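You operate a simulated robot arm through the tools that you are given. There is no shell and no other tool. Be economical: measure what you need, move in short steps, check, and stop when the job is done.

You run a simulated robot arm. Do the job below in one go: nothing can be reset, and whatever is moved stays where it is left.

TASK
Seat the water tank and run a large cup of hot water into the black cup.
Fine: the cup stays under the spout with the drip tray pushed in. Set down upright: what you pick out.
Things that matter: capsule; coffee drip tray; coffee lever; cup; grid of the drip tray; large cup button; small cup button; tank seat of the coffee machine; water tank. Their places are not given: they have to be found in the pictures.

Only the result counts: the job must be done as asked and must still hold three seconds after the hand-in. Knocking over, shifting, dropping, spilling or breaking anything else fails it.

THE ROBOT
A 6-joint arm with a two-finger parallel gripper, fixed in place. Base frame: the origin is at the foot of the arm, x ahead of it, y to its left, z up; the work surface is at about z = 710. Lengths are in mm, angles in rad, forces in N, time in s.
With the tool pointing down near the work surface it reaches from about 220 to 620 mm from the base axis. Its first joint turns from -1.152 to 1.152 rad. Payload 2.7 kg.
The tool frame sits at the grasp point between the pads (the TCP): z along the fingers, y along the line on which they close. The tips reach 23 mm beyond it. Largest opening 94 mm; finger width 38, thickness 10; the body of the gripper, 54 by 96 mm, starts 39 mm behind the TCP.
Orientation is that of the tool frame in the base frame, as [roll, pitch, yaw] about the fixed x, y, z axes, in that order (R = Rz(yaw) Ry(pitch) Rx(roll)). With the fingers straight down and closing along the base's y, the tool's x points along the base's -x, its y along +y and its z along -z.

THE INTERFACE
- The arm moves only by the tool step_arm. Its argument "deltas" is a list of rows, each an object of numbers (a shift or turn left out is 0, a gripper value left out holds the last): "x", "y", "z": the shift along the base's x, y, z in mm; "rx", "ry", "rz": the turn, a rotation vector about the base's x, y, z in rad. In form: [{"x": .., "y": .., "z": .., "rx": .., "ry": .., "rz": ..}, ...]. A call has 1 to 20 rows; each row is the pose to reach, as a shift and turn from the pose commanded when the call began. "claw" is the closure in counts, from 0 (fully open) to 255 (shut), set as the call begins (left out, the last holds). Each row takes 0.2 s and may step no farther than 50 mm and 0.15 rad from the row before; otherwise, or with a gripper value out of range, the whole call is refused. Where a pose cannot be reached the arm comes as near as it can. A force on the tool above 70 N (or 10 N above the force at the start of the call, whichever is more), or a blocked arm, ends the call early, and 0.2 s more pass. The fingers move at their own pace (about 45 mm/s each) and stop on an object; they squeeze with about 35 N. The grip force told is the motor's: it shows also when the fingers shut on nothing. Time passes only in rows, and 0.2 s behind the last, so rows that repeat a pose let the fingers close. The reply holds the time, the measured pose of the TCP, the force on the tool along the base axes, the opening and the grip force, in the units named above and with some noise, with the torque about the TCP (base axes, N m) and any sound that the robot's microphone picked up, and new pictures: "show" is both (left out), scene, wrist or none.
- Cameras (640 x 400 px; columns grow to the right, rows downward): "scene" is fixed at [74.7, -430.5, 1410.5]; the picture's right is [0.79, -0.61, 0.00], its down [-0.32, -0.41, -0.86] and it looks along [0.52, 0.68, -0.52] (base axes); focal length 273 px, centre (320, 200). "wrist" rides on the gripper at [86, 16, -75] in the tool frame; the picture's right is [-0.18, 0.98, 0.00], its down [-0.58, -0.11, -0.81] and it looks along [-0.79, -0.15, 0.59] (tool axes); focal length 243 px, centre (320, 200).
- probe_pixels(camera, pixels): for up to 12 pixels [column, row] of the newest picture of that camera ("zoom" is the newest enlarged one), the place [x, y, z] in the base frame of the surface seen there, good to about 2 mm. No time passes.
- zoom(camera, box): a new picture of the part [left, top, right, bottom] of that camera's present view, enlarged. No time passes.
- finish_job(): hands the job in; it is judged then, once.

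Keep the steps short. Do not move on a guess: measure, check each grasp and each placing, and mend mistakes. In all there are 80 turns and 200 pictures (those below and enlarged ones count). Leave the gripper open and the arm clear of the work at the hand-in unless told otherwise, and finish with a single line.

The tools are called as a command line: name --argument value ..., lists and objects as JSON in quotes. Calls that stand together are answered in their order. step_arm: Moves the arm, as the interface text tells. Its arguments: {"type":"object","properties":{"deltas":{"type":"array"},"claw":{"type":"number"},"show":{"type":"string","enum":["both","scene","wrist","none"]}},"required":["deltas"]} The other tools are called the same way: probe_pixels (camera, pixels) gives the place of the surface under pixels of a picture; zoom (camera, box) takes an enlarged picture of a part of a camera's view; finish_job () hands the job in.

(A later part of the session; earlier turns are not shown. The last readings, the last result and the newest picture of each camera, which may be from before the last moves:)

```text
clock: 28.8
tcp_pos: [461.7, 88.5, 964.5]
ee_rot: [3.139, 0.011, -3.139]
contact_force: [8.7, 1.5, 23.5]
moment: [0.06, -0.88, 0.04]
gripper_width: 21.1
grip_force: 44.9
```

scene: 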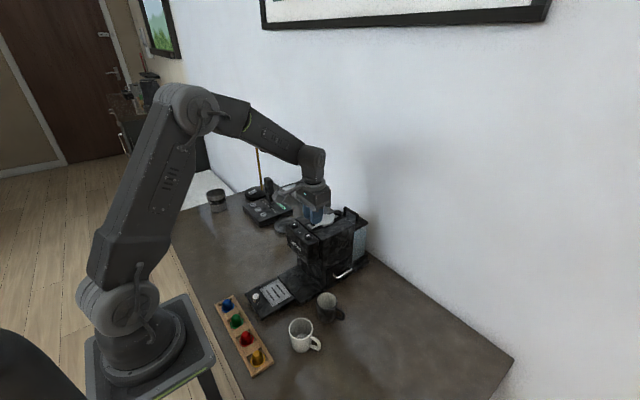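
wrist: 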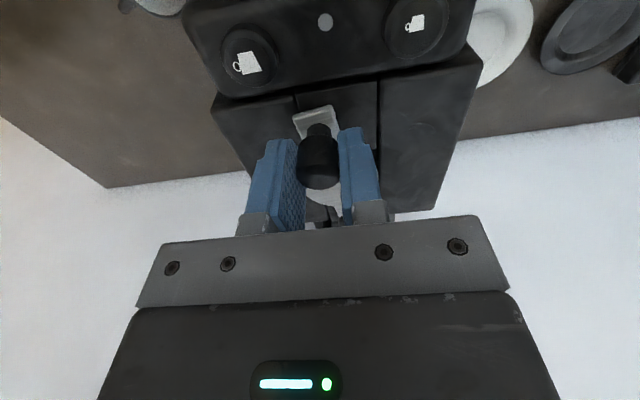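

It swings freely toward -y (Fy only 1.5 N). I'll ease the downward force and continue the arc about the pivot to about 0.8 rad.

step_arm --deltas '[{"z": 2}, {"x": 1.4, "y": -9.3, "z": 2, "rz": 0.1}, {"x": 3.7, "y": -18.4, "z": 2, "rz": 0.2}, {"x": 6.9, "y": -27.2, "z": 2, "rz": 0.3}, {"x": 11, "y": -35.7, "z": 2, "rz": 0.4}, {"x": 15.9, "y": -43.7, "z": 2, "rz": 0.5}, {"x": 21.6, "y": -51.2, "z": 2, "rz": 0.6}, {"x": 28, "y": -58, "z": 2, "rz": 0.7}, {"x": 28, "y": -58, "z": 2, "rz": 0.7}]'

zoom --camera "scene" --box '[270, 180, 370, 250]'

zoom --camera "wrist" --box '[200, 0, 500, 220]'

```text
clock: 30.8
tcp_pos: [487.5, 31.4, 966.1]
ee_rot: [-3.14, 0.006, -2.437]
contact_force: [20.1, 19.3, -7.2]
moment: [0.4, -0.43, -0.07]
gripper_width: 21.2
grip_force: 45.0
```

scene: 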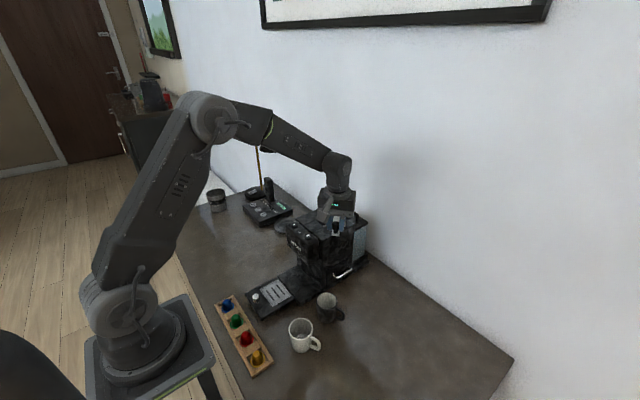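
wrist: 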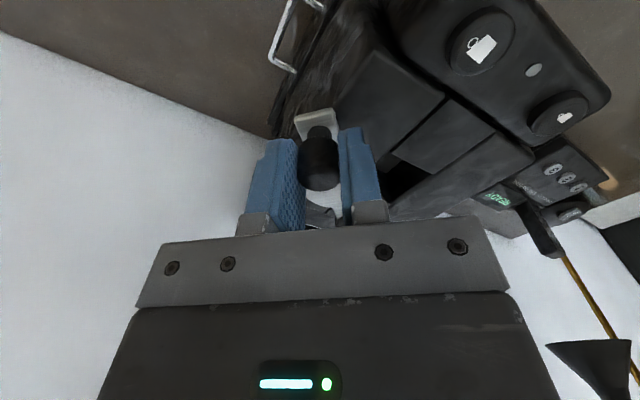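

```text
5.71 times, centred on (320, 215) of scene
```

zoom: 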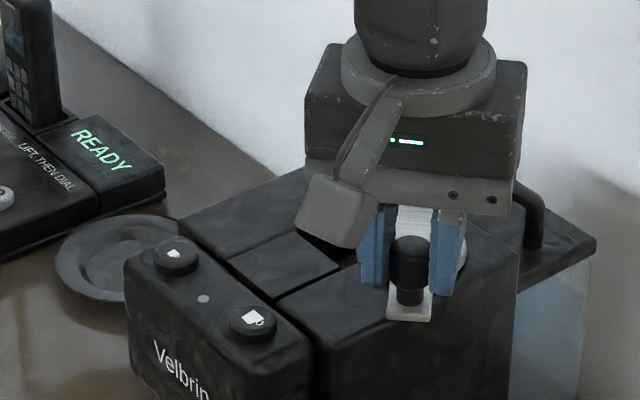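

```text
1.82 times, centred on (350, 110) of wrist
```

zoom: 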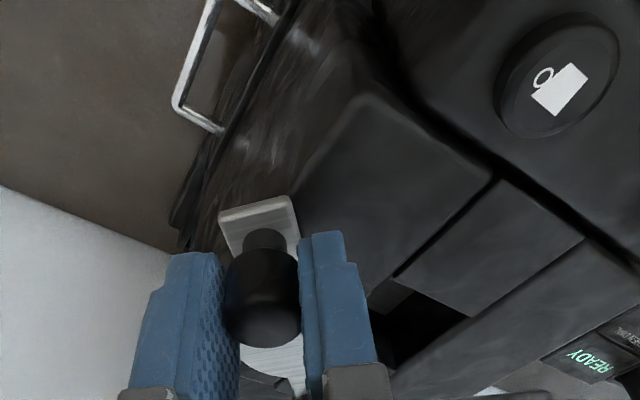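

The lever has swung open and a chamber shows. I'll release, rise, turn back and look in.

step_arm --deltas '[{"x": -1, "y": 1}, {"x": -1, "y": 1}, {"x": -1, "y": 1}, {"x": -1, "y": 1, "z": 20}, {"x": -1, "y": 1, "z": 60}, {"x": -21, "y": 11, "z": 100, "rz": -0.14}, {"x": -51, "y": 21, "z": 130, "rz": -0.28}, {"x": -91, "y": 31, "z": 130, "rz": -0.42}, {"x": -131, "y": 51, "z": 130, "rz": -0.56}, {"x": -131, "y": 66, "z": 130, "rz": -0.7}, {"x": -131, "y": 66, "z": 130, "rz": -0.7}]' --claw 120

zoom --camera "scene" --box '[270, 190, 370, 260]'

zoom --camera "wrist" --box '[220, 0, 480, 200]'

```text
clock: 33.2
tcp_pos: [356.0, 96.0, 1094.6]
ee_rot: [3.141, 0.002, -3.142]
contact_force: [-0.5, 0.1, 0.5]
moment: [-0.02, 0.01, 0.0]
gripper_width: 49.8
grip_force: 0.0
```

scene: 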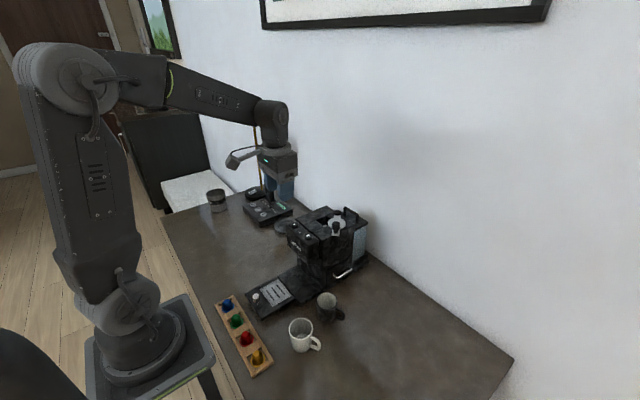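
wrist: 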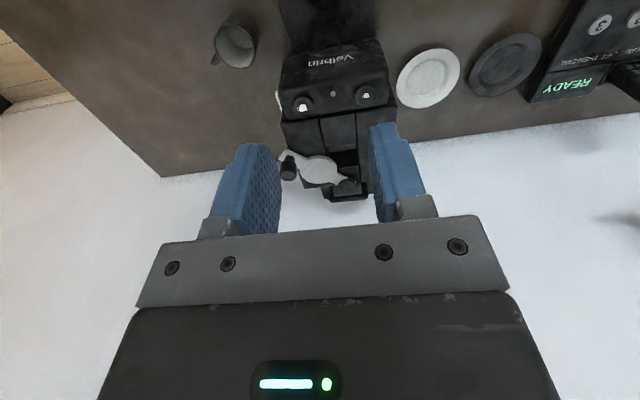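

```text
5.71 times, centred on (320, 225) of scene
```

zoom: 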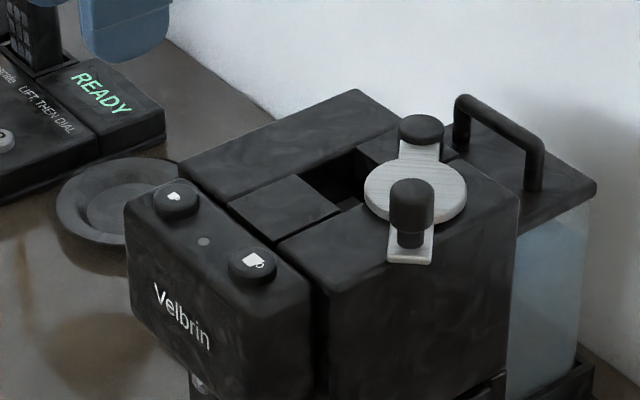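

```text
2.00 times, centred on (350, 100) of wrist
```

zoom: 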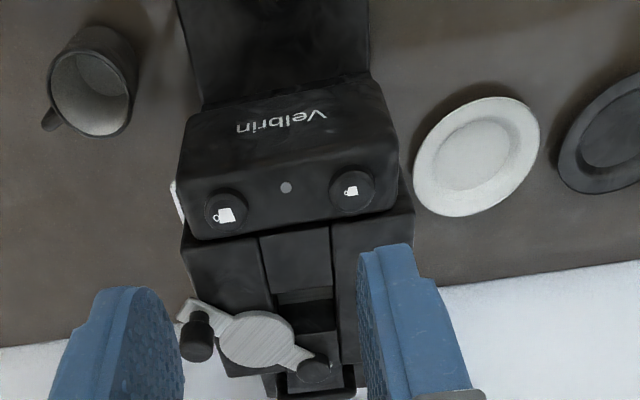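

The chamber is an opening behind the front panel. I'll view it from above with a tilted wrist.

step_arm --deltas '[{"x": 20, "y": 5, "z": 10, "ry": 0.12}, {"x": 40, "y": 10, "z": 10, "ry": 0.25}, {"x": 70, "y": 10, "z": 10, "ry": 0.37}, {"x": 95, "y": 10, "z": 10, "ry": 0.5}, {"x": 105, "y": 10, "z": 10, "ry": 0.62}, {"x": 105, "y": 10, "z": 10, "ry": 0.62}]' --show "wrist"

zoom --camera "wrist" --box '[260, 40, 420, 180]'

```text
clock: 34.6
tcp_pos: [451.0, 107.7, 1096.0]
ee_rot: [3.139, -0.618, 3.141]
contact_force: [-0.3, 0.3, -0.2]
moment: [0.0, 0.02, -0.01]
gripper_width: 49.7
grip_force: 0.1
out of reach, approached as far as the arm can: row 5, 6
```

wrist: 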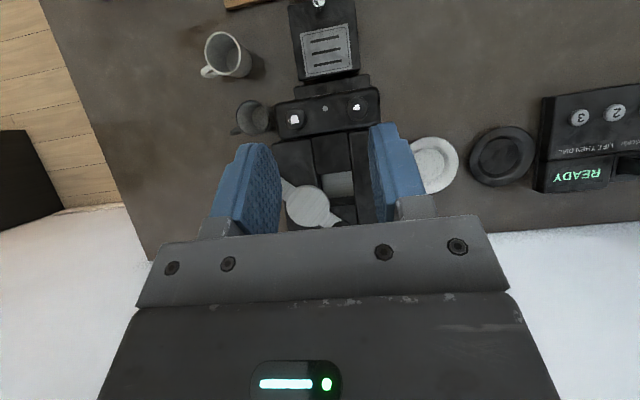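

```text
2.86 times, centred on (340, 110) of wrist
```

zoom: 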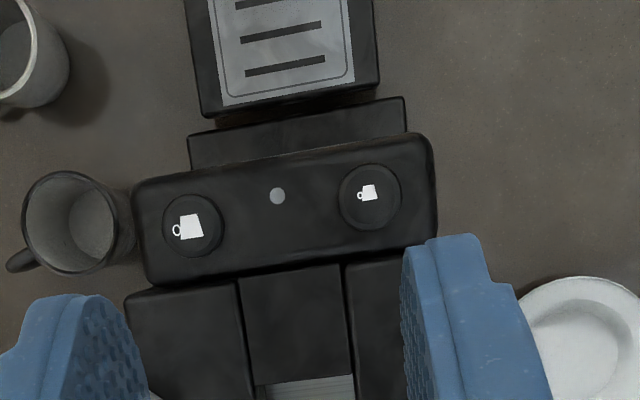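

Zooming at the chamber itself near (340,185).

zoom --camera "wrist" --box '[280, 150, 400, 230]'

probe_pixels --camera "zoom" --pixels '[[320, 150], [300, 180], [340, 220], [350, 270], [260, 130], [380, 130], [370, 240], [300, 130]]'

```text
5.00 times, centred on (340, 190) of wrist
```

zoom: 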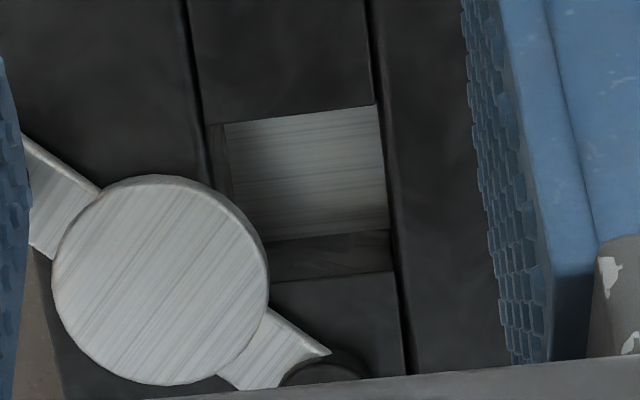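

```text
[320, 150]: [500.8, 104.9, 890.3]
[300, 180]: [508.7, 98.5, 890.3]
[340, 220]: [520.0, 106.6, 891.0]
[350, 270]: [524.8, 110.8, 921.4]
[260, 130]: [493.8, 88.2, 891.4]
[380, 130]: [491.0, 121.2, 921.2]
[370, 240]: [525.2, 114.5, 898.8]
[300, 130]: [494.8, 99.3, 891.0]
```

The chamber is empty: bare metal floor at z 891, no capsule. I'll close the lever again, untilting first and going above its knob.

step_arm --deltas '[{"x": -10, "ry": -0.12}, {"x": -20, "ry": -0.25}, {"x": -20, "ry": -0.37}, {"x": -20, "ry": -0.5}, {"x": -20, "ry": -0.618}, {"x": -20, "ry": -0.618}]'

zoom --camera "scene" --box '[310, 205, 360, 240]'

```text
clock: 36.0
tcp_pos: [430.2, 104.1, 1096.6]
ee_rot: [3.141, 0.001, -3.141]
contact_force: [0.0, -0.1, -0.1]
moment: [0.01, -0.01, 0.0]
gripper_width: 49.6
grip_force: 0.1
```

scene: 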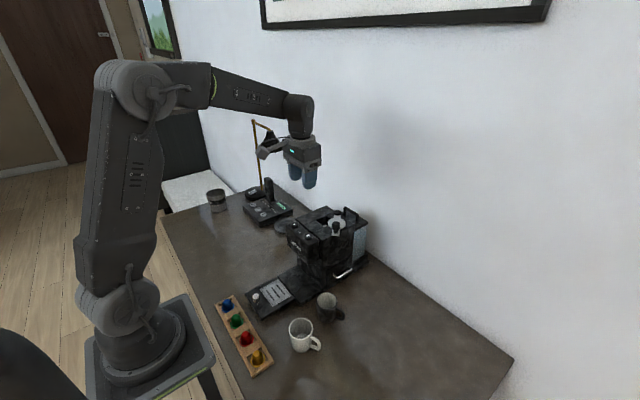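
wrist: 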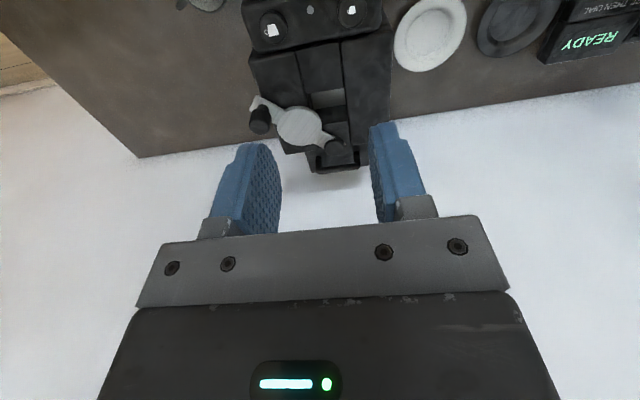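

```text
11.43 times, centred on (335, 222) of scene
```

zoom: 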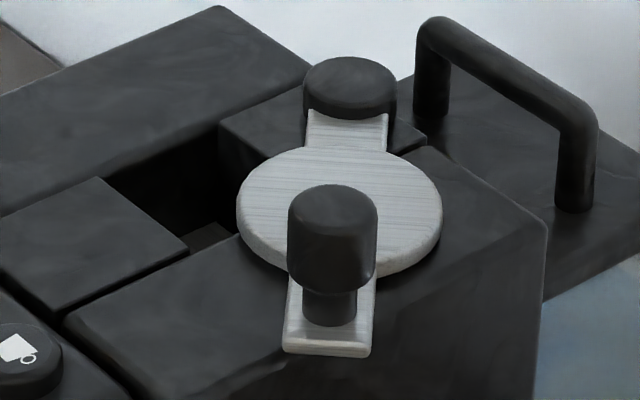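

probe_pixels --camera "zoom" --pixels '[[333, 200], [333, 190], [292, 250], [375, 250], [333, 250], [350, 75]]'

```text
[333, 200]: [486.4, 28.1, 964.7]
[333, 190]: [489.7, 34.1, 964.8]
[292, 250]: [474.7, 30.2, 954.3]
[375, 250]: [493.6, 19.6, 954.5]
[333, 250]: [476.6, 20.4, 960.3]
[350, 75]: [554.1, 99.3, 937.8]
```

Knob is now at about (487,28). I'll approach from above, turned 0.75 rad.

step_arm --deltas '[{"x": 10, "y": -15, "rz": 0.14}, {"x": 20, "y": -30, "rz": 0.28}, {"x": 35, "y": -45, "rz": 0.42}, {"x": 50, "y": -62, "rz": 0.56}, {"x": 57, "y": -75, "rz": 0.7}, {"x": 57, "y": -75, "z": -45, "rz": 0.75}, {"x": 57, "y": -75, "z": -90, "rz": 0.75}, {"x": 57, "y": -75, "z": -115, "rz": 0.75}, {"x": 57, "y": -75, "z": -133, "rz": 0.75}, {"x": 57, "y": -75, "z": -133, "rz": 0.75}]'

zoom --camera "wrist" --box '[200, 60, 440, 240]'

```text
clock: 38.2
tcp_pos: [488.1, 28.7, 966.7]
ee_rot: [-3.141, 0.0, -2.39]
contact_force: [-0.3, 0.1, 0.4]
moment: [0.0, -0.01, -0.01]
gripper_width: 49.7
grip_force: 0.1
```

scene: 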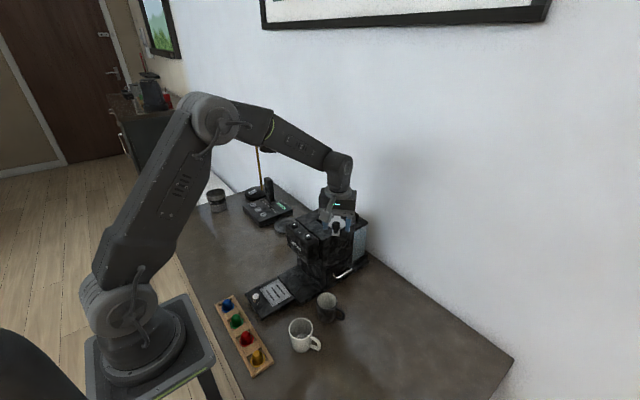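
wrist: 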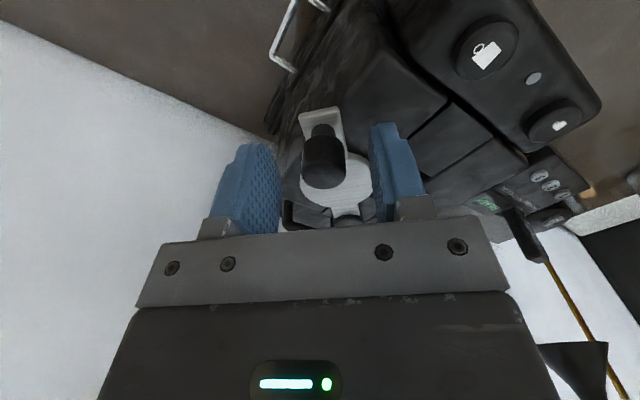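

```text
2.22 times, centred on (320, 150) of wrist
```

zoom: 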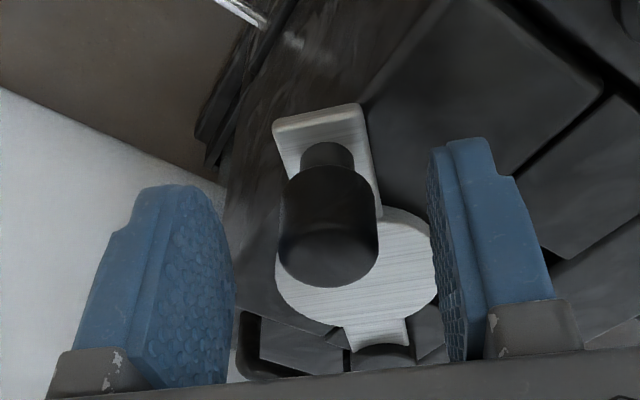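

step_arm --deltas '[{"z": -1}, {"z": -1}, {"z": -1}, {"z": -1}, {"x": -7.8, "y": 8.1, "z": -1, "rz": -0.1}, {"x": -13.5, "y": 15.6, "z": -1, "rz": -0.2}, {"x": -18.4, "y": 23.6, "z": -1, "rz": -0.3}, {"x": -22.5, "y": 32.1, "z": -1, "rz": -0.4}, {"x": -25.7, "y": 40.9, "z": -1, "rz": -0.5}, {"x": -28, "y": 50, "z": -1, "rz": -0.6}, {"x": -29.4, "y": 59.3, "z": -1, "rz": -0.68}, {"x": -29.9, "y": 68.7, "z": -1, "rz": -0.75}, {"x": -29.9, "y": 69.5, "z": -1, "rz": -0.75}]' --claw 255

step_arm --deltas '[{}, {}, {}, {"z": 25}, {"z": 60}, {"z": 60}]' --claw 120

zoom --camera "wrist" --box '[220, 40, 440, 240]'

zoom --camera "scene" --box '[280, 200, 370, 264]'

```text
clock: 41.0
tcp_pos: [458.1, 99.4, 964.9]
ee_rot: [3.141, 0.003, 3.142]
contact_force: [-3.3, -1.9, 21.5]
moment: [0.05, 0.12, -0.21]
gripper_width: 21.5
grip_force: 45.5
```

scene: 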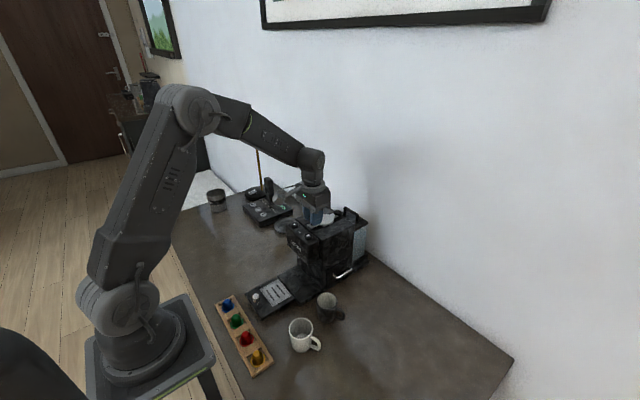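
wrist: 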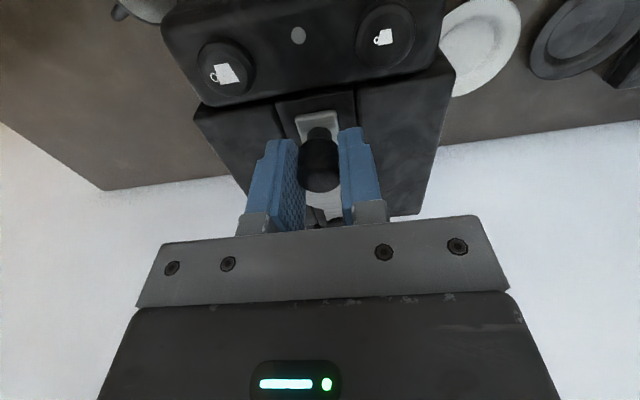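

```text
clock: 42.4
tcp_pos: [457.8, 98.1, 1022.6]
ee_rot: [-3.141, -0.001, -3.141]
contact_force: [-0.2, 0.6, -0.5]
moment: [0.0, 0.01, 0.0]
gripper_width: 49.5
grip_force: 0.0
```

scene: 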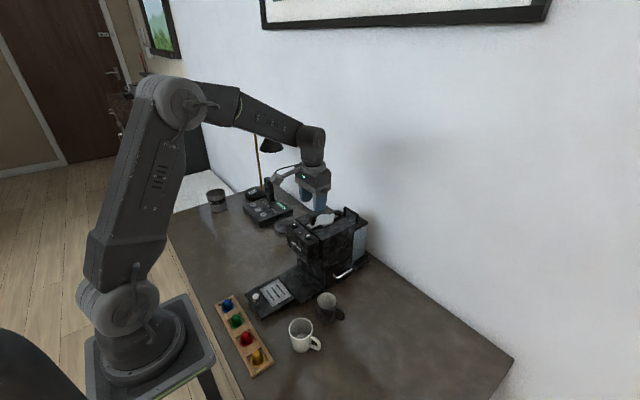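
wrist: 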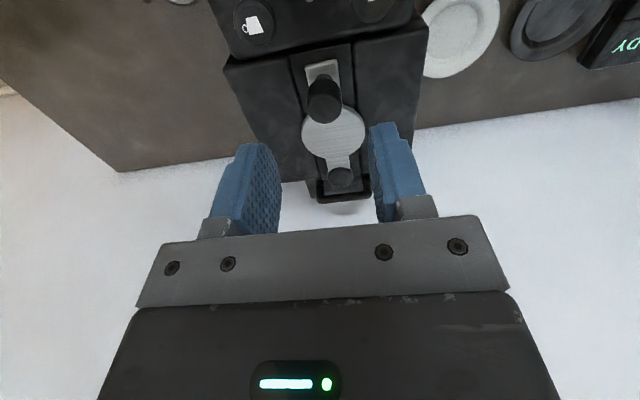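

```text
2.00 times, centred on (330, 140) of wrist
```

zoom: 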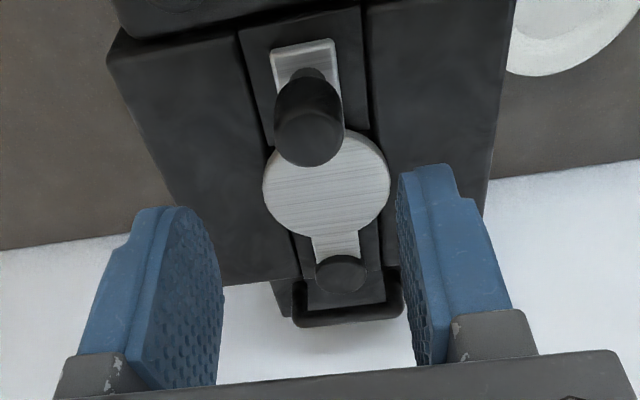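

```text
6.25 times, centred on (325, 232) of scene
```

zoom: 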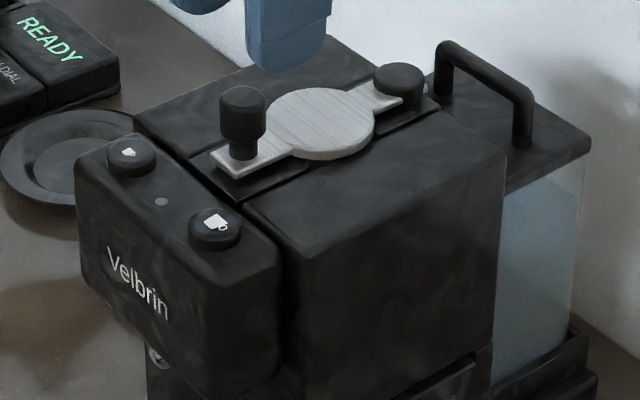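

The lever is closed as before. Now the black cup: I'll measure it, the white mug and the grid precisely.

zoom --camera "scene" --box '[240, 270, 360, 360]'

probe_pixels --camera "zoom" --pixels '[[415, 140], [515, 140], [465, 110], [460, 175], [548, 205], [525, 170], [260, 280], [400, 280], [330, 235], [330, 320]]'

probe_pixels --camera "zoom" --pixels '[[110, 60], [205, 15], [145, 152], [280, 85], [200, 65], [155, 75], [80, 105], [65, 105], [95, 105], [78, 80], [15, 90], [290, 75]]'

```text
4.44 times, centred on (300, 315) of scene
```

zoom: 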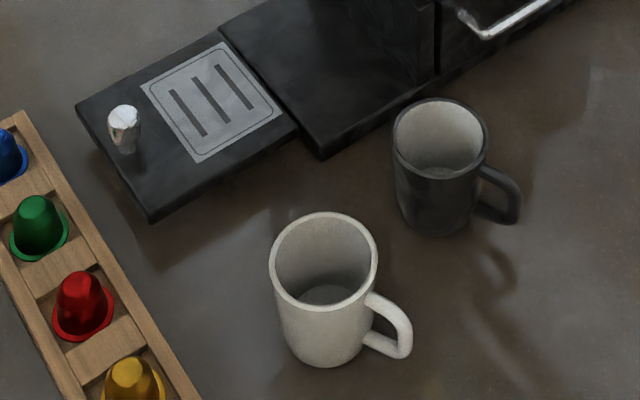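

```text
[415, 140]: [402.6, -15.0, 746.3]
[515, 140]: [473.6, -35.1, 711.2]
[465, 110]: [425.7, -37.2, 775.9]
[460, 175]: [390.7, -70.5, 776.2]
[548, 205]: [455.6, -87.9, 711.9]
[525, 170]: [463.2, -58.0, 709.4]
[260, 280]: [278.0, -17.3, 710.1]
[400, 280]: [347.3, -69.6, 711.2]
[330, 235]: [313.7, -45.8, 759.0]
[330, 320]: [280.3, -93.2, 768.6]
```

```text
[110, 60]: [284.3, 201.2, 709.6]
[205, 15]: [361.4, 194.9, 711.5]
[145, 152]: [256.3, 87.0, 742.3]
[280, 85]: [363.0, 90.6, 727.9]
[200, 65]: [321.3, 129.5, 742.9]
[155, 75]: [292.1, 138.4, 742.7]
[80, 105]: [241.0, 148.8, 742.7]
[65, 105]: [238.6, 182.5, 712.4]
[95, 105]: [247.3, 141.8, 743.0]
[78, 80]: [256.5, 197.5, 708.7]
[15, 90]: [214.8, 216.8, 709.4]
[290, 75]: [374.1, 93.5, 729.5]
```

probe_pixels --camera "zoom" --pixels '[[396, 140], [486, 135], [440, 100], [440, 177], [519, 205], [485, 172], [272, 262], [375, 258], [325, 214], [320, 308]]'

probe_pixels --camera "zoom" --pixels '[[144, 84], [219, 44], [279, 117], [197, 159], [82, 104], [150, 205], [294, 128], [123, 112], [123, 140], [240, 25], [320, 150], [112, 122]]'

```text
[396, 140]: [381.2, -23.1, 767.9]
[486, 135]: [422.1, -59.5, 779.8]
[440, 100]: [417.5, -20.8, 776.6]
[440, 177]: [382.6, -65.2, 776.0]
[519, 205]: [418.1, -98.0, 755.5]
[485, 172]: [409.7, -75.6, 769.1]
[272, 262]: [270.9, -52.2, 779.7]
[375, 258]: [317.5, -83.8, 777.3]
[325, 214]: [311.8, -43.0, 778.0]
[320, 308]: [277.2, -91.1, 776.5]
```

```text
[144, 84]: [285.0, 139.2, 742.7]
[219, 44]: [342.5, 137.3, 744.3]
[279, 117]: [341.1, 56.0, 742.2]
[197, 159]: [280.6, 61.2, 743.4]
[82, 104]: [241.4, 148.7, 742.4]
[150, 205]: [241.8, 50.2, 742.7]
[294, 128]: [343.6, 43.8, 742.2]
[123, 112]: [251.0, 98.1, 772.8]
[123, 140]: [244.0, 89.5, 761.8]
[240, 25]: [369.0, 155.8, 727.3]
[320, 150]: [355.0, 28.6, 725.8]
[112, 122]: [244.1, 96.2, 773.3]
```

The black cup is centred at about (401,-43), rim z 776, handle toward -y (about -73°). The white mug is well away at (294,-68). Grid centre is (312,98), z 743. I'll go above the cup, turned -0.785 and open.

step_arm --deltas '[{"x": -5, "y": -30, "rz": -0.13}, {"x": -10, "y": -60, "rz": -0.26}, {"x": -20, "y": -90, "rz": -0.39}, {"x": -35, "y": -120, "rz": -0.52}, {"x": -57, "y": -141, "z": -20, "rz": -0.65}, {"x": -57, "y": -141, "z": -60, "rz": -0.785}, {"x": -57, "y": -141, "z": -105, "rz": -0.785}, {"x": -57, "y": -141, "z": -150, "rz": -0.785}, {"x": -57, "y": -141, "z": -190, "rz": -0.785}, {"x": -57, "y": -141, "z": -190, "rz": -0.785}]' --claw 0

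```text
clock: 44.6
tcp_pos: [401.4, -43.8, 832.3]
ee_rot: [-3.141, -0.001, 2.358]
contact_force: [0.2, -0.4, -0.8]
moment: [-0.02, -0.01, 0.03]
gripper_width: 93.9
grip_force: 0.0
```

scene: 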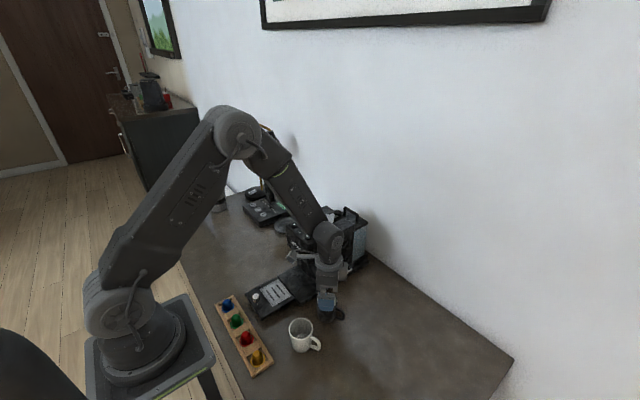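
wrist: 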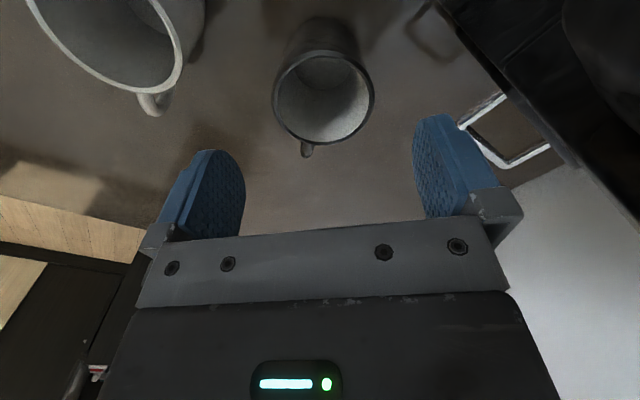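

The cup is centred between the fingers and the handle is clear of both. Lowering to z≈758.

step_arm --deltas '[{"z": -20}, {"z": -40}, {"z": -60}, {"z": -74}, {"z": -74}]'

step_arm --deltas '[{}, {}, {}, {}]' --claw 255 --show "both"

```text
clock: 45.8
tcp_pos: [400.3, -42.4, 759.0]
ee_rot: [-3.141, -0.001, 2.359]
contact_force: [0.2, 0.0, 0.5]
moment: [0.0, 0.03, 0.03]
gripper_width: 94.1
grip_force: 0.1
```

scene: 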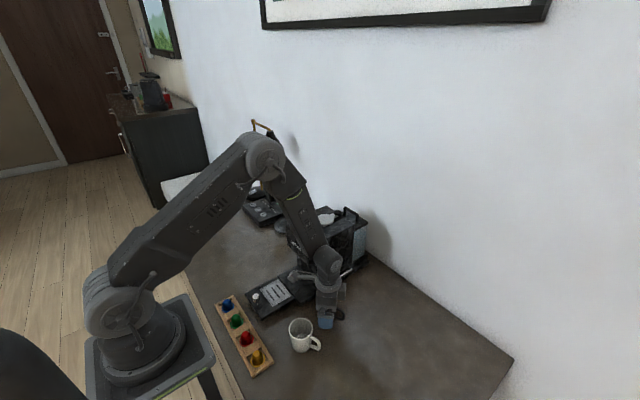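
wrist: 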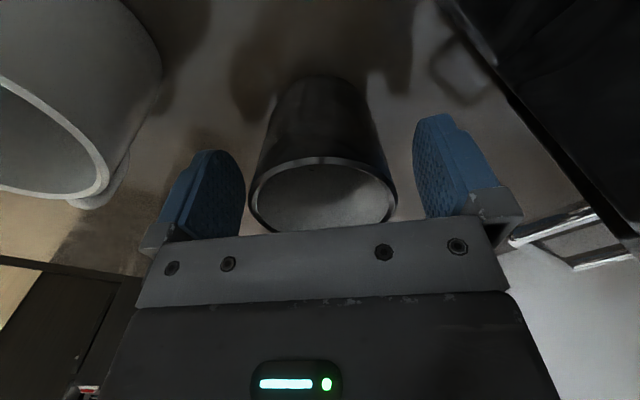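

```text
clock: 46.8
tcp_pos: [401.4, -42.4, 759.8]
ee_rot: [-3.141, 0.001, 2.357]
contact_force: [0.0, 0.4, 0.1]
moment: [-0.01, -0.03, 0.02]
gripper_width: 60.5
grip_force: 35.1
```

scene: 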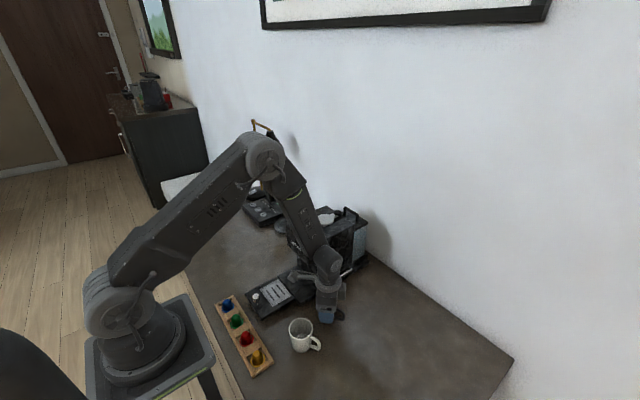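
wrist: 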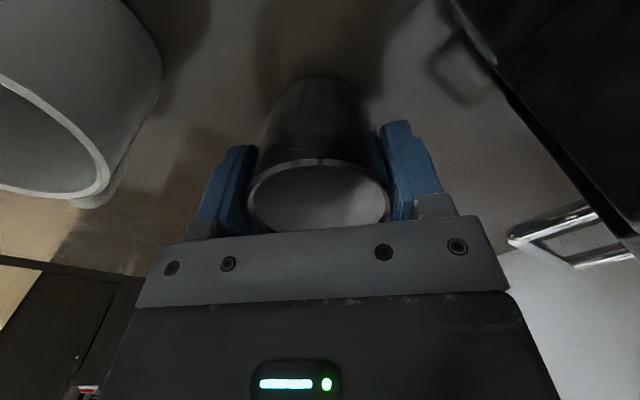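

The cup is held at 60.5 mm. I'll lift 75 mm, go back in -x, then over the grid.

step_arm --deltas '[{"z": 5}, {"z": 15}, {"z": 35}, {"z": 55}, {"z": 75}, {"x": -20, "z": 75}, {"x": -40, "y": 15, "z": 75}, {"x": -60, "y": 35, "z": 75}, {"x": -80, "y": 55, "z": 75}, {"x": -89, "y": 75, "z": 75}, {"x": -89, "y": 95, "z": 75}, {"x": -89, "y": 115, "z": 75}, {"x": -89, "y": 130, "z": 75}, {"x": -89, "y": 140, "z": 75}, {"x": -89, "y": 140, "z": 75}]'

zoom --camera "scene" --box '[230, 230, 350, 320]'

```text
clock: 50.0
tcp_pos: [312.1, 99.2, 834.4]
ee_rot: [-3.141, -0.001, 2.358]
contact_force: [-0.1, -0.4, 0.3]
moment: [0.05, 0.0, 0.02]
gripper_width: 0.2
grip_force: 34.9
```

scene: 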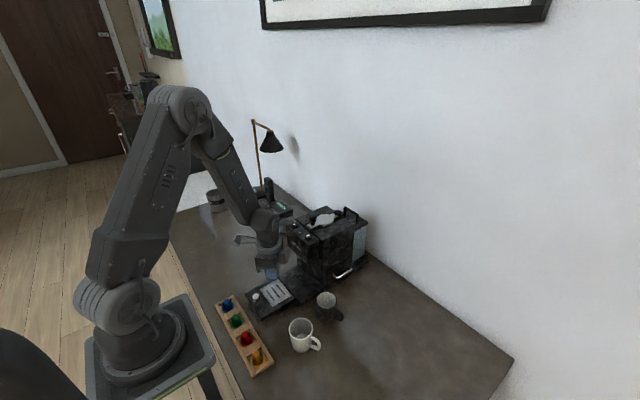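
wrist: 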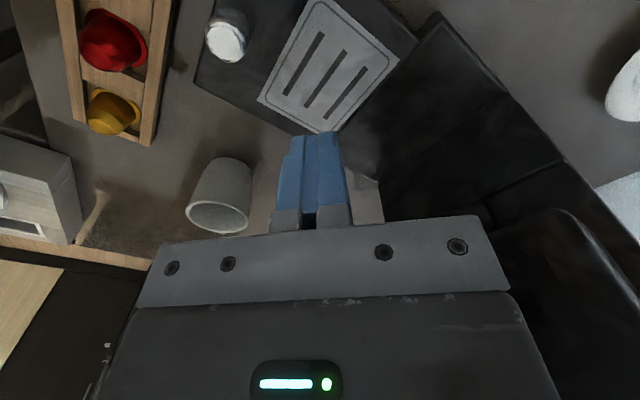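

```text
4.44 times, centred on (290, 275) of scene
```

zoom: 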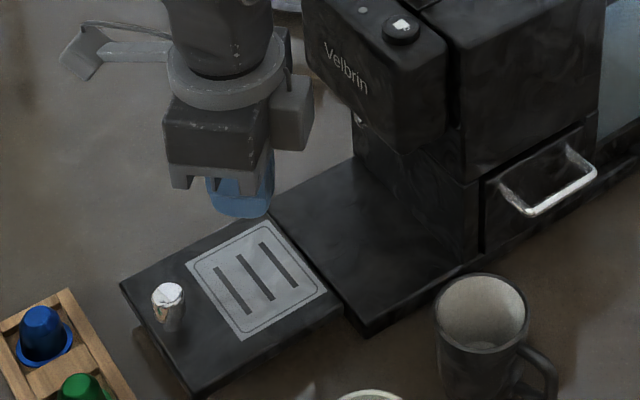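

The fingers are shut and the cup slipped out on the lift, but it still stands. I'll re-measure it.

zoom --camera "scene" --box '[300, 280, 356, 330]'

```text
8.00 times, centred on (328, 305) of scene
```

zoom: 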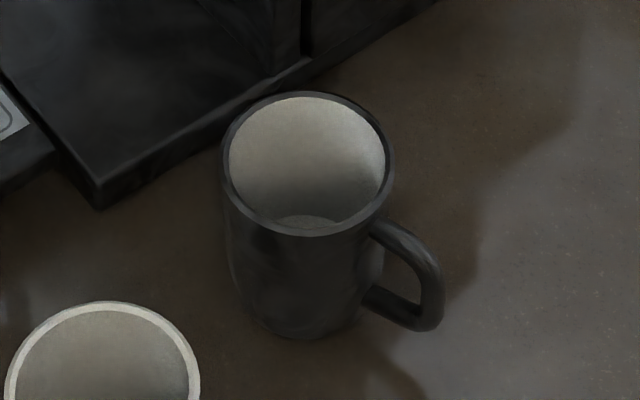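

probe_pixels --camera "zoom" --pixels '[[226, 165], [390, 160], [305, 95], [305, 232], [430, 290], [300, 300], [295, 335], [240, 300], [225, 220], [375, 240], [440, 320], [300, 150]]'

```text
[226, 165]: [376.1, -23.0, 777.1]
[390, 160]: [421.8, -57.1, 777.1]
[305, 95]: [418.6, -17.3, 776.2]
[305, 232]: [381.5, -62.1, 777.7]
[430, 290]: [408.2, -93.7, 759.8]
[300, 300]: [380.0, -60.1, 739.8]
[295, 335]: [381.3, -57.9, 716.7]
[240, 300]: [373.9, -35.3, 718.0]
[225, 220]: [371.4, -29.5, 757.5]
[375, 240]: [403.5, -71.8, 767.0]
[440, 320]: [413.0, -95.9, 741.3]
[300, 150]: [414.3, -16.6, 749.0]
```

The cup is still upright at about (399,-40), handle at -78°. A finger edge was probably touching the handle root. I'll turn so the fingers close along x (handle fully clear) and grip deeper.

step_arm --deltas '[{"z": 20}, {"z": 45, "rz": 0.14}, {"z": 45, "y": -15, "rz": 0.28}, {"z": 45, "y": -35, "rz": 0.42}, {"z": 45, "y": -55, "rz": 0.56}, {"z": 45, "y": -75, "rz": 0.7}, {"z": 45, "y": -95, "rz": 0.84}, {"z": 45, "x": 15, "y": -115, "rz": 0.98}, {"z": 45, "x": 35, "y": -130, "rz": 1.12}, {"z": 45, "x": 60, "y": -139, "rz": 1.26}, {"z": 45, "x": 87, "y": -139, "rz": 1.4}, {"z": 45, "x": 87, "y": -139, "rz": 1.54}, {"z": 45, "x": 87, "y": -139, "rz": 1.68}, {"z": 45, "x": 87, "y": -139, "rz": 1.82}, {"z": 45, "x": 87, "y": -139, "rz": 1.96}, {"z": 45, "x": 87, "y": -139, "rz": 2.1}, {"z": 45, "x": 87, "y": -139, "rz": 2.24}, {"z": 45, "x": 87, "y": -139, "rz": 2.356}, {"z": 0, "x": 87, "y": -139, "rz": 2.356}, {"z": 0, "x": 87, "y": -139, "rz": 2.356}]' --claw 0

```text
clock: 54.2
tcp_pos: [400.0, -37.6, 833.8]
ee_rot: [3.141, -0.001, -1.569]
contact_force: [-0.2, -0.1, 0.1]
moment: [-0.02, 0.0, -0.02]
gripper_width: 94.1
grip_force: 0.1
```

scene: 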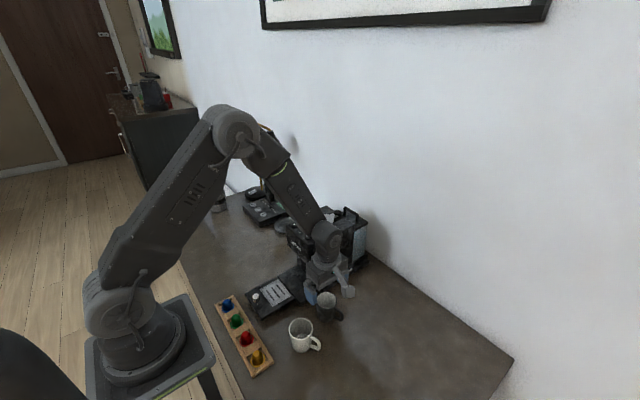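
wrist: 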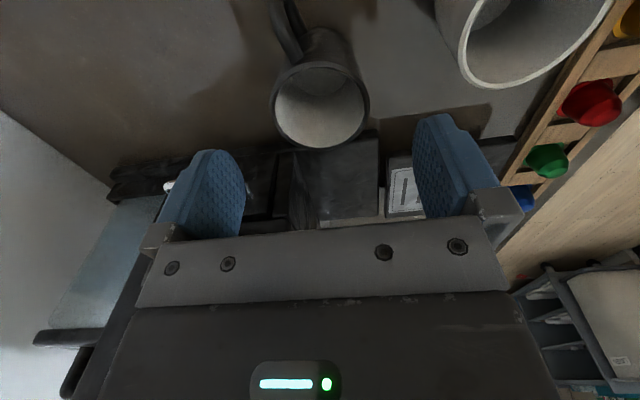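

The handle is now perpendicular to the closing line. Lowering to z≈747 and closing, then a small 5 mm test lift.

step_arm --deltas '[{"y": -2, "z": -30}, {"y": -2, "z": -55}, {"y": -2, "z": -75}, {"y": -2, "z": -86}, {"y": -2, "z": -86}]' --show "none"

step_arm --deltas '[{}, {}, {}, {}, {}, {"z": 1}, {"z": 3}, {"z": 5}, {"z": 5}]' --claw 255

zoom --camera "scene" --box '[290, 260, 370, 330]'

```text
clock: 55.4
tcp_pos: [399.2, -41.4, 749.5]
ee_rot: [-3.141, 0.0, -1.569]
contact_force: [0.7, 0.1, -0.7]
moment: [-0.01, -0.02, 0.0]
gripper_width: 93.9
grip_force: 0.1
```

```text
clock: 57.4
tcp_pos: [398.4, -42.3, 753.7]
ee_rot: [-3.142, 0.0, -1.568]
contact_force: [-0.3, 0.5, -0.5]
moment: [-0.01, -0.01, 0.01]
gripper_width: 60.7
grip_force: 35.1
```

scene: 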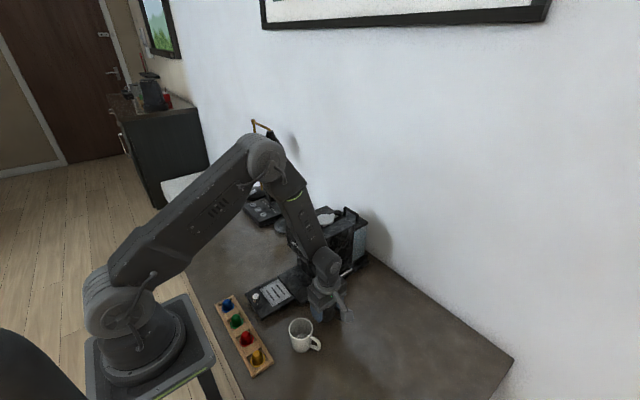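
wrist: 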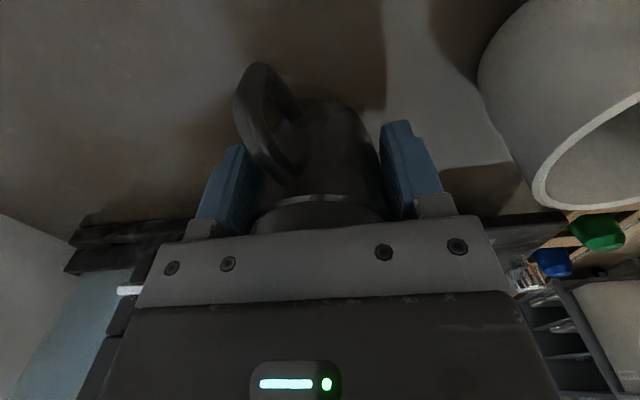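

```text
5.71 times, centred on (330, 295) of scene
```

zoom: 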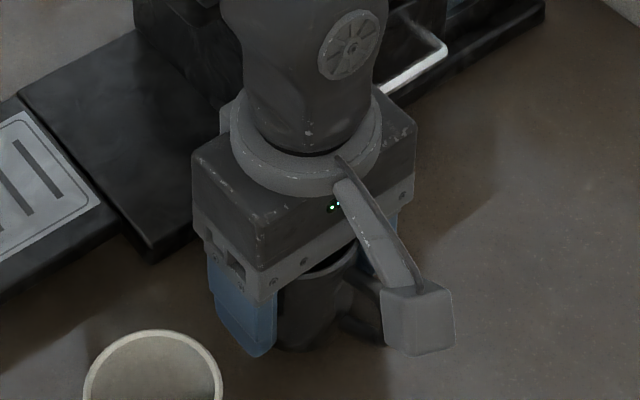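

Held at 60.7 mm, but I can't tell whether weight is carried. I'll lift 8 mm more and compare the wrist view.

step_arm --deltas '[{"z": 2}, {"z": 4}, {"z": 6}, {"z": 8}, {"z": 8}]' --show "wrist"

zoom --camera "scene" --box '[290, 260, 370, 330]'

```text
clock: 58.6
tcp_pos: [398.8, -43.4, 761.0]
ee_rot: [3.14, 0.0, -1.57]
contact_force: [0.8, -0.3, -1.7]
moment: [-0.01, 0.02, 0.0]
gripper_width: 60.8
grip_force: 35.0
```

wrist: 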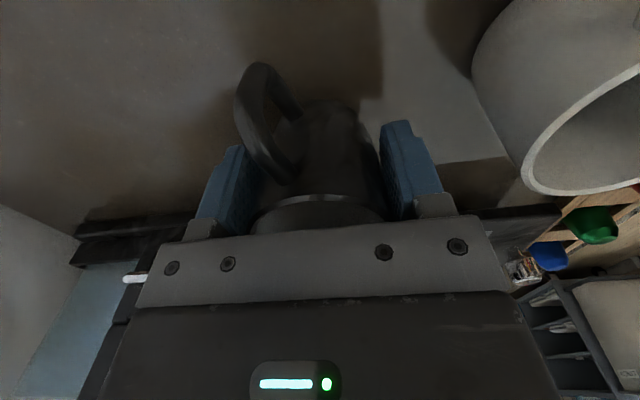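

```text
5.71 times, centred on (330, 295) of scene
```

zoom: 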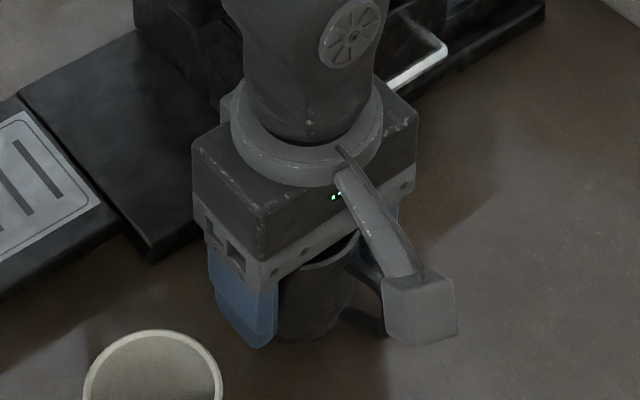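

The cup keeps its place relative to the gripper, so it is rising with it. I'll lift the rest slowly.

step_arm --deltas '[{"z": 5}, {"z": 10}, {"z": 16}, {"z": 22}, {"z": 28}, {"z": 34}, {"z": 40}, {"z": 46}, {"z": 52}, {"z": 52}]' --show "both"

zoom --camera "scene" --box '[290, 250, 370, 330]'

```text
clock: 60.8
tcp_pos: [398.7, -42.8, 812.1]
ee_rot: [-3.141, 0.001, -1.57]
contact_force: [0.7, 0.2, -1.5]
moment: [0.01, -0.01, -0.01]
gripper_width: 60.7
grip_force: 34.4
```

scene: 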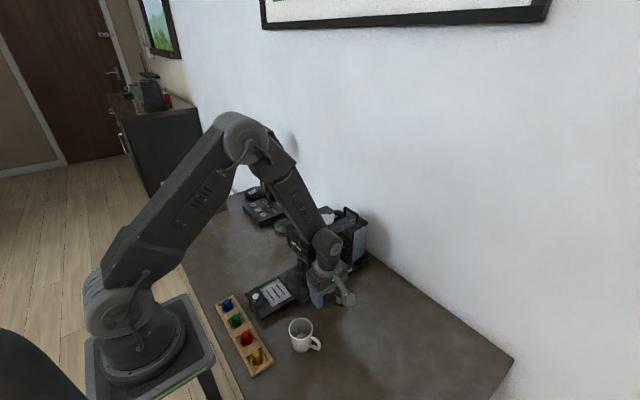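
wrist: 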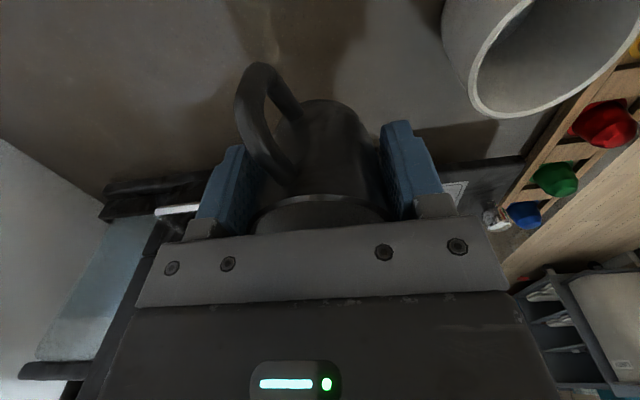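

```text
5.00 times, centred on (330, 290) of scene
```

zoom: 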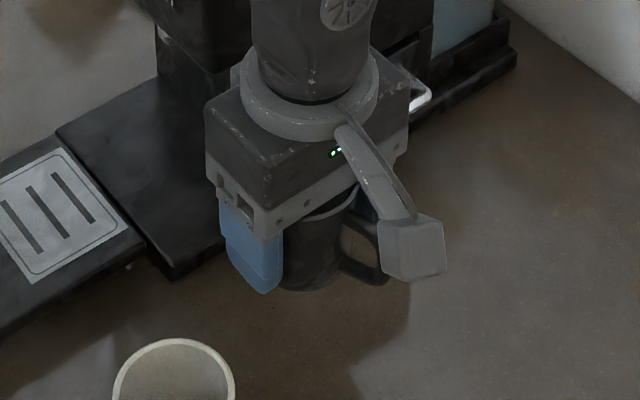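

The cup is lifted upright, bottom around z 772. I'll carry it over the grid, moving -x first to keep clear of the head.

step_arm --deltas '[{"z": 8}, {"x": -20, "z": 10}, {"x": -40, "y": 8, "z": 10}, {"x": -60, "y": 25, "z": 10}, {"x": -78, "y": 42, "z": 10}, {"x": -84.7, "y": 60, "z": 10}, {"x": -84.7, "y": 80, "z": 10}, {"x": -84.7, "y": 100, "z": 10}, {"x": -84.7, "y": 120, "z": 10}, {"x": -84.7, "y": 134, "z": 10}, {"x": -84.7, "y": 141, "z": 10}, {"x": -84.7, "y": 141, "z": 10}]'

zoom --camera "scene" --box '[230, 230, 350, 320]'

```text
clock: 63.4
tcp_pos: [314.3, 95.9, 822.6]
ee_rot: [3.142, -0.001, -1.569]
contact_force: [0.7, -0.1, -1.3]
moment: [0.03, 0.03, 0.01]
gripper_width: 60.8
grip_force: 34.9
```

scene: 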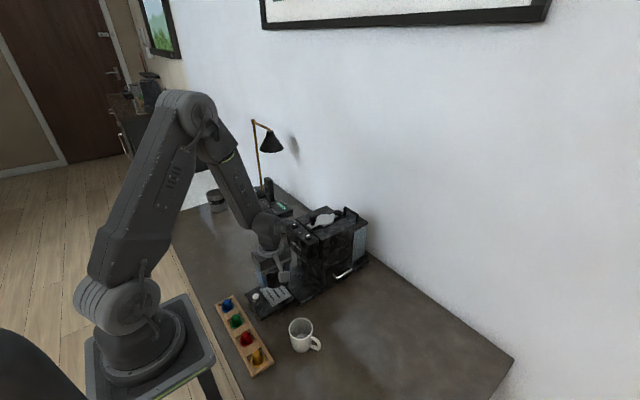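
wrist: 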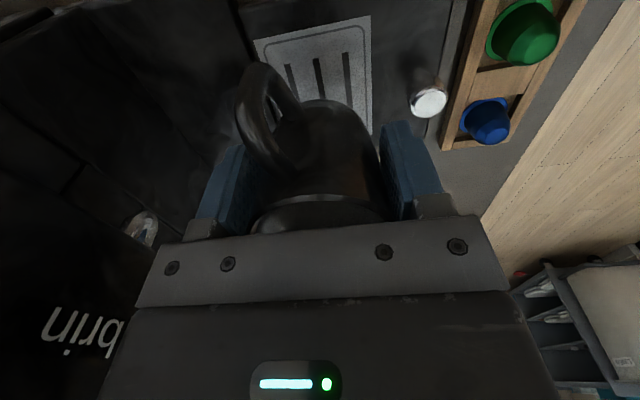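

```text
4.44 times, centred on (290, 275) of scene
```

zoom: 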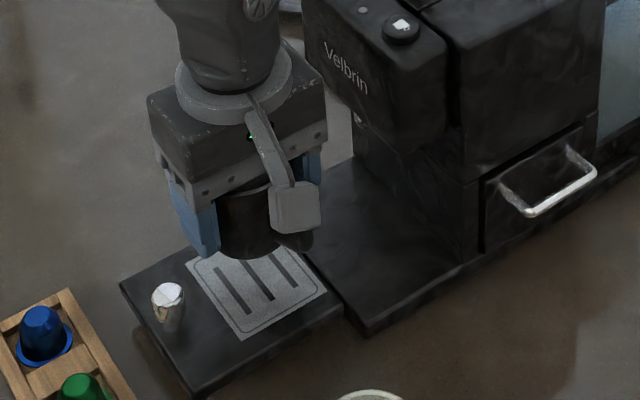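

A nozzle shows in the wrist picture at (143,228). I'll probe it and the cup bottom.

probe_pixels --camera "wrist" --pixels '[[143, 215], [132, 228], [152, 225], [140, 235], [318, 103], [430, 100]]'

probe_pixels --camera "zoom" --pixels '[[240, 257], [358, 118], [265, 240]]'

zoom --camera "wrist" --box '[80, 160, 220, 260]'

```text
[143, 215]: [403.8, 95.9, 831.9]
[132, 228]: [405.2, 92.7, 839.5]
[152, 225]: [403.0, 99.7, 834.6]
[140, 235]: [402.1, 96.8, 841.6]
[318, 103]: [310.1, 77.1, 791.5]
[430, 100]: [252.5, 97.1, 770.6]
```

```text
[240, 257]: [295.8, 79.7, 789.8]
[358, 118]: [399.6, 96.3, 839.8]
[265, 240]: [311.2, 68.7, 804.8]
```

```text
4.00 times, centred on (150, 210) of wrist
```

zoom: 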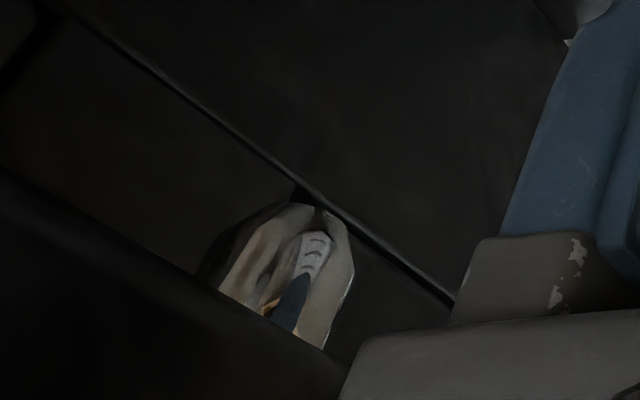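

The spout is at about (405,97), tip z≈832, so the 810 rim will pass under it. Lowering the cup to the grid.

step_arm --deltas '[{"y": 1.5, "z": -8}, {"y": 1.5, "z": -16}, {"y": 1.5, "z": -24}, {"y": 1.5, "z": -30}, {"y": 1.5, "z": -34}, {"y": 1.5, "z": -36}, {"y": 1.5, "z": -36}]' --show "wrist"

zoom --camera "scene" --box '[250, 250, 330, 315]'

```text
clock: 65.0
tcp_pos: [315.7, 100.6, 786.8]
ee_rot: [-3.141, -0.001, -1.568]
contact_force: [-0.6, -0.6, -0.8]
moment: [-0.01, -0.01, -0.01]
gripper_width: 60.8
grip_force: 34.6
```

wrist: 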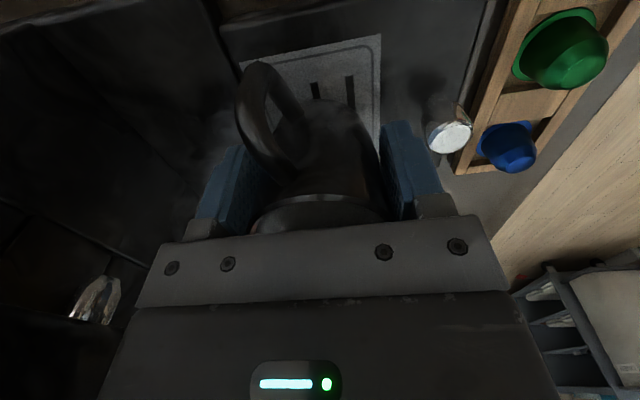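

```text
6.15 times, centred on (290, 282) of scene
```

zoom: 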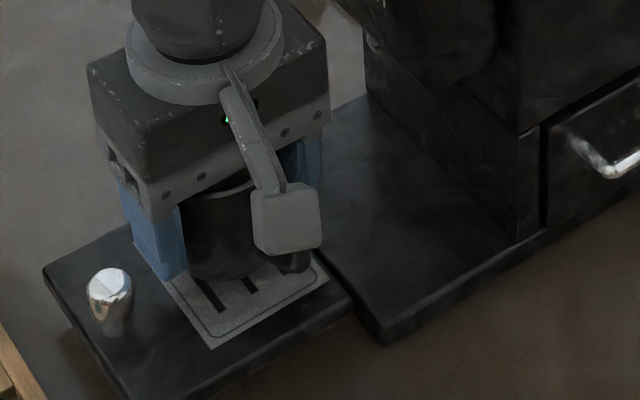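

step_arm --deltas '[{"z": -1}, {"z": -2}, {"z": -3}, {"z": -4}, {"z": -4}]' --show "none"

```text
clock: 66.2
tcp_pos: [313.3, 99.1, 783.7]
ee_rot: [-3.141, -0.001, -1.57]
contact_force: [0.2, 0.6, -1.0]
moment: [0.0, 0.02, 0.01]
gripper_width: 60.7
grip_force: 35.4
```

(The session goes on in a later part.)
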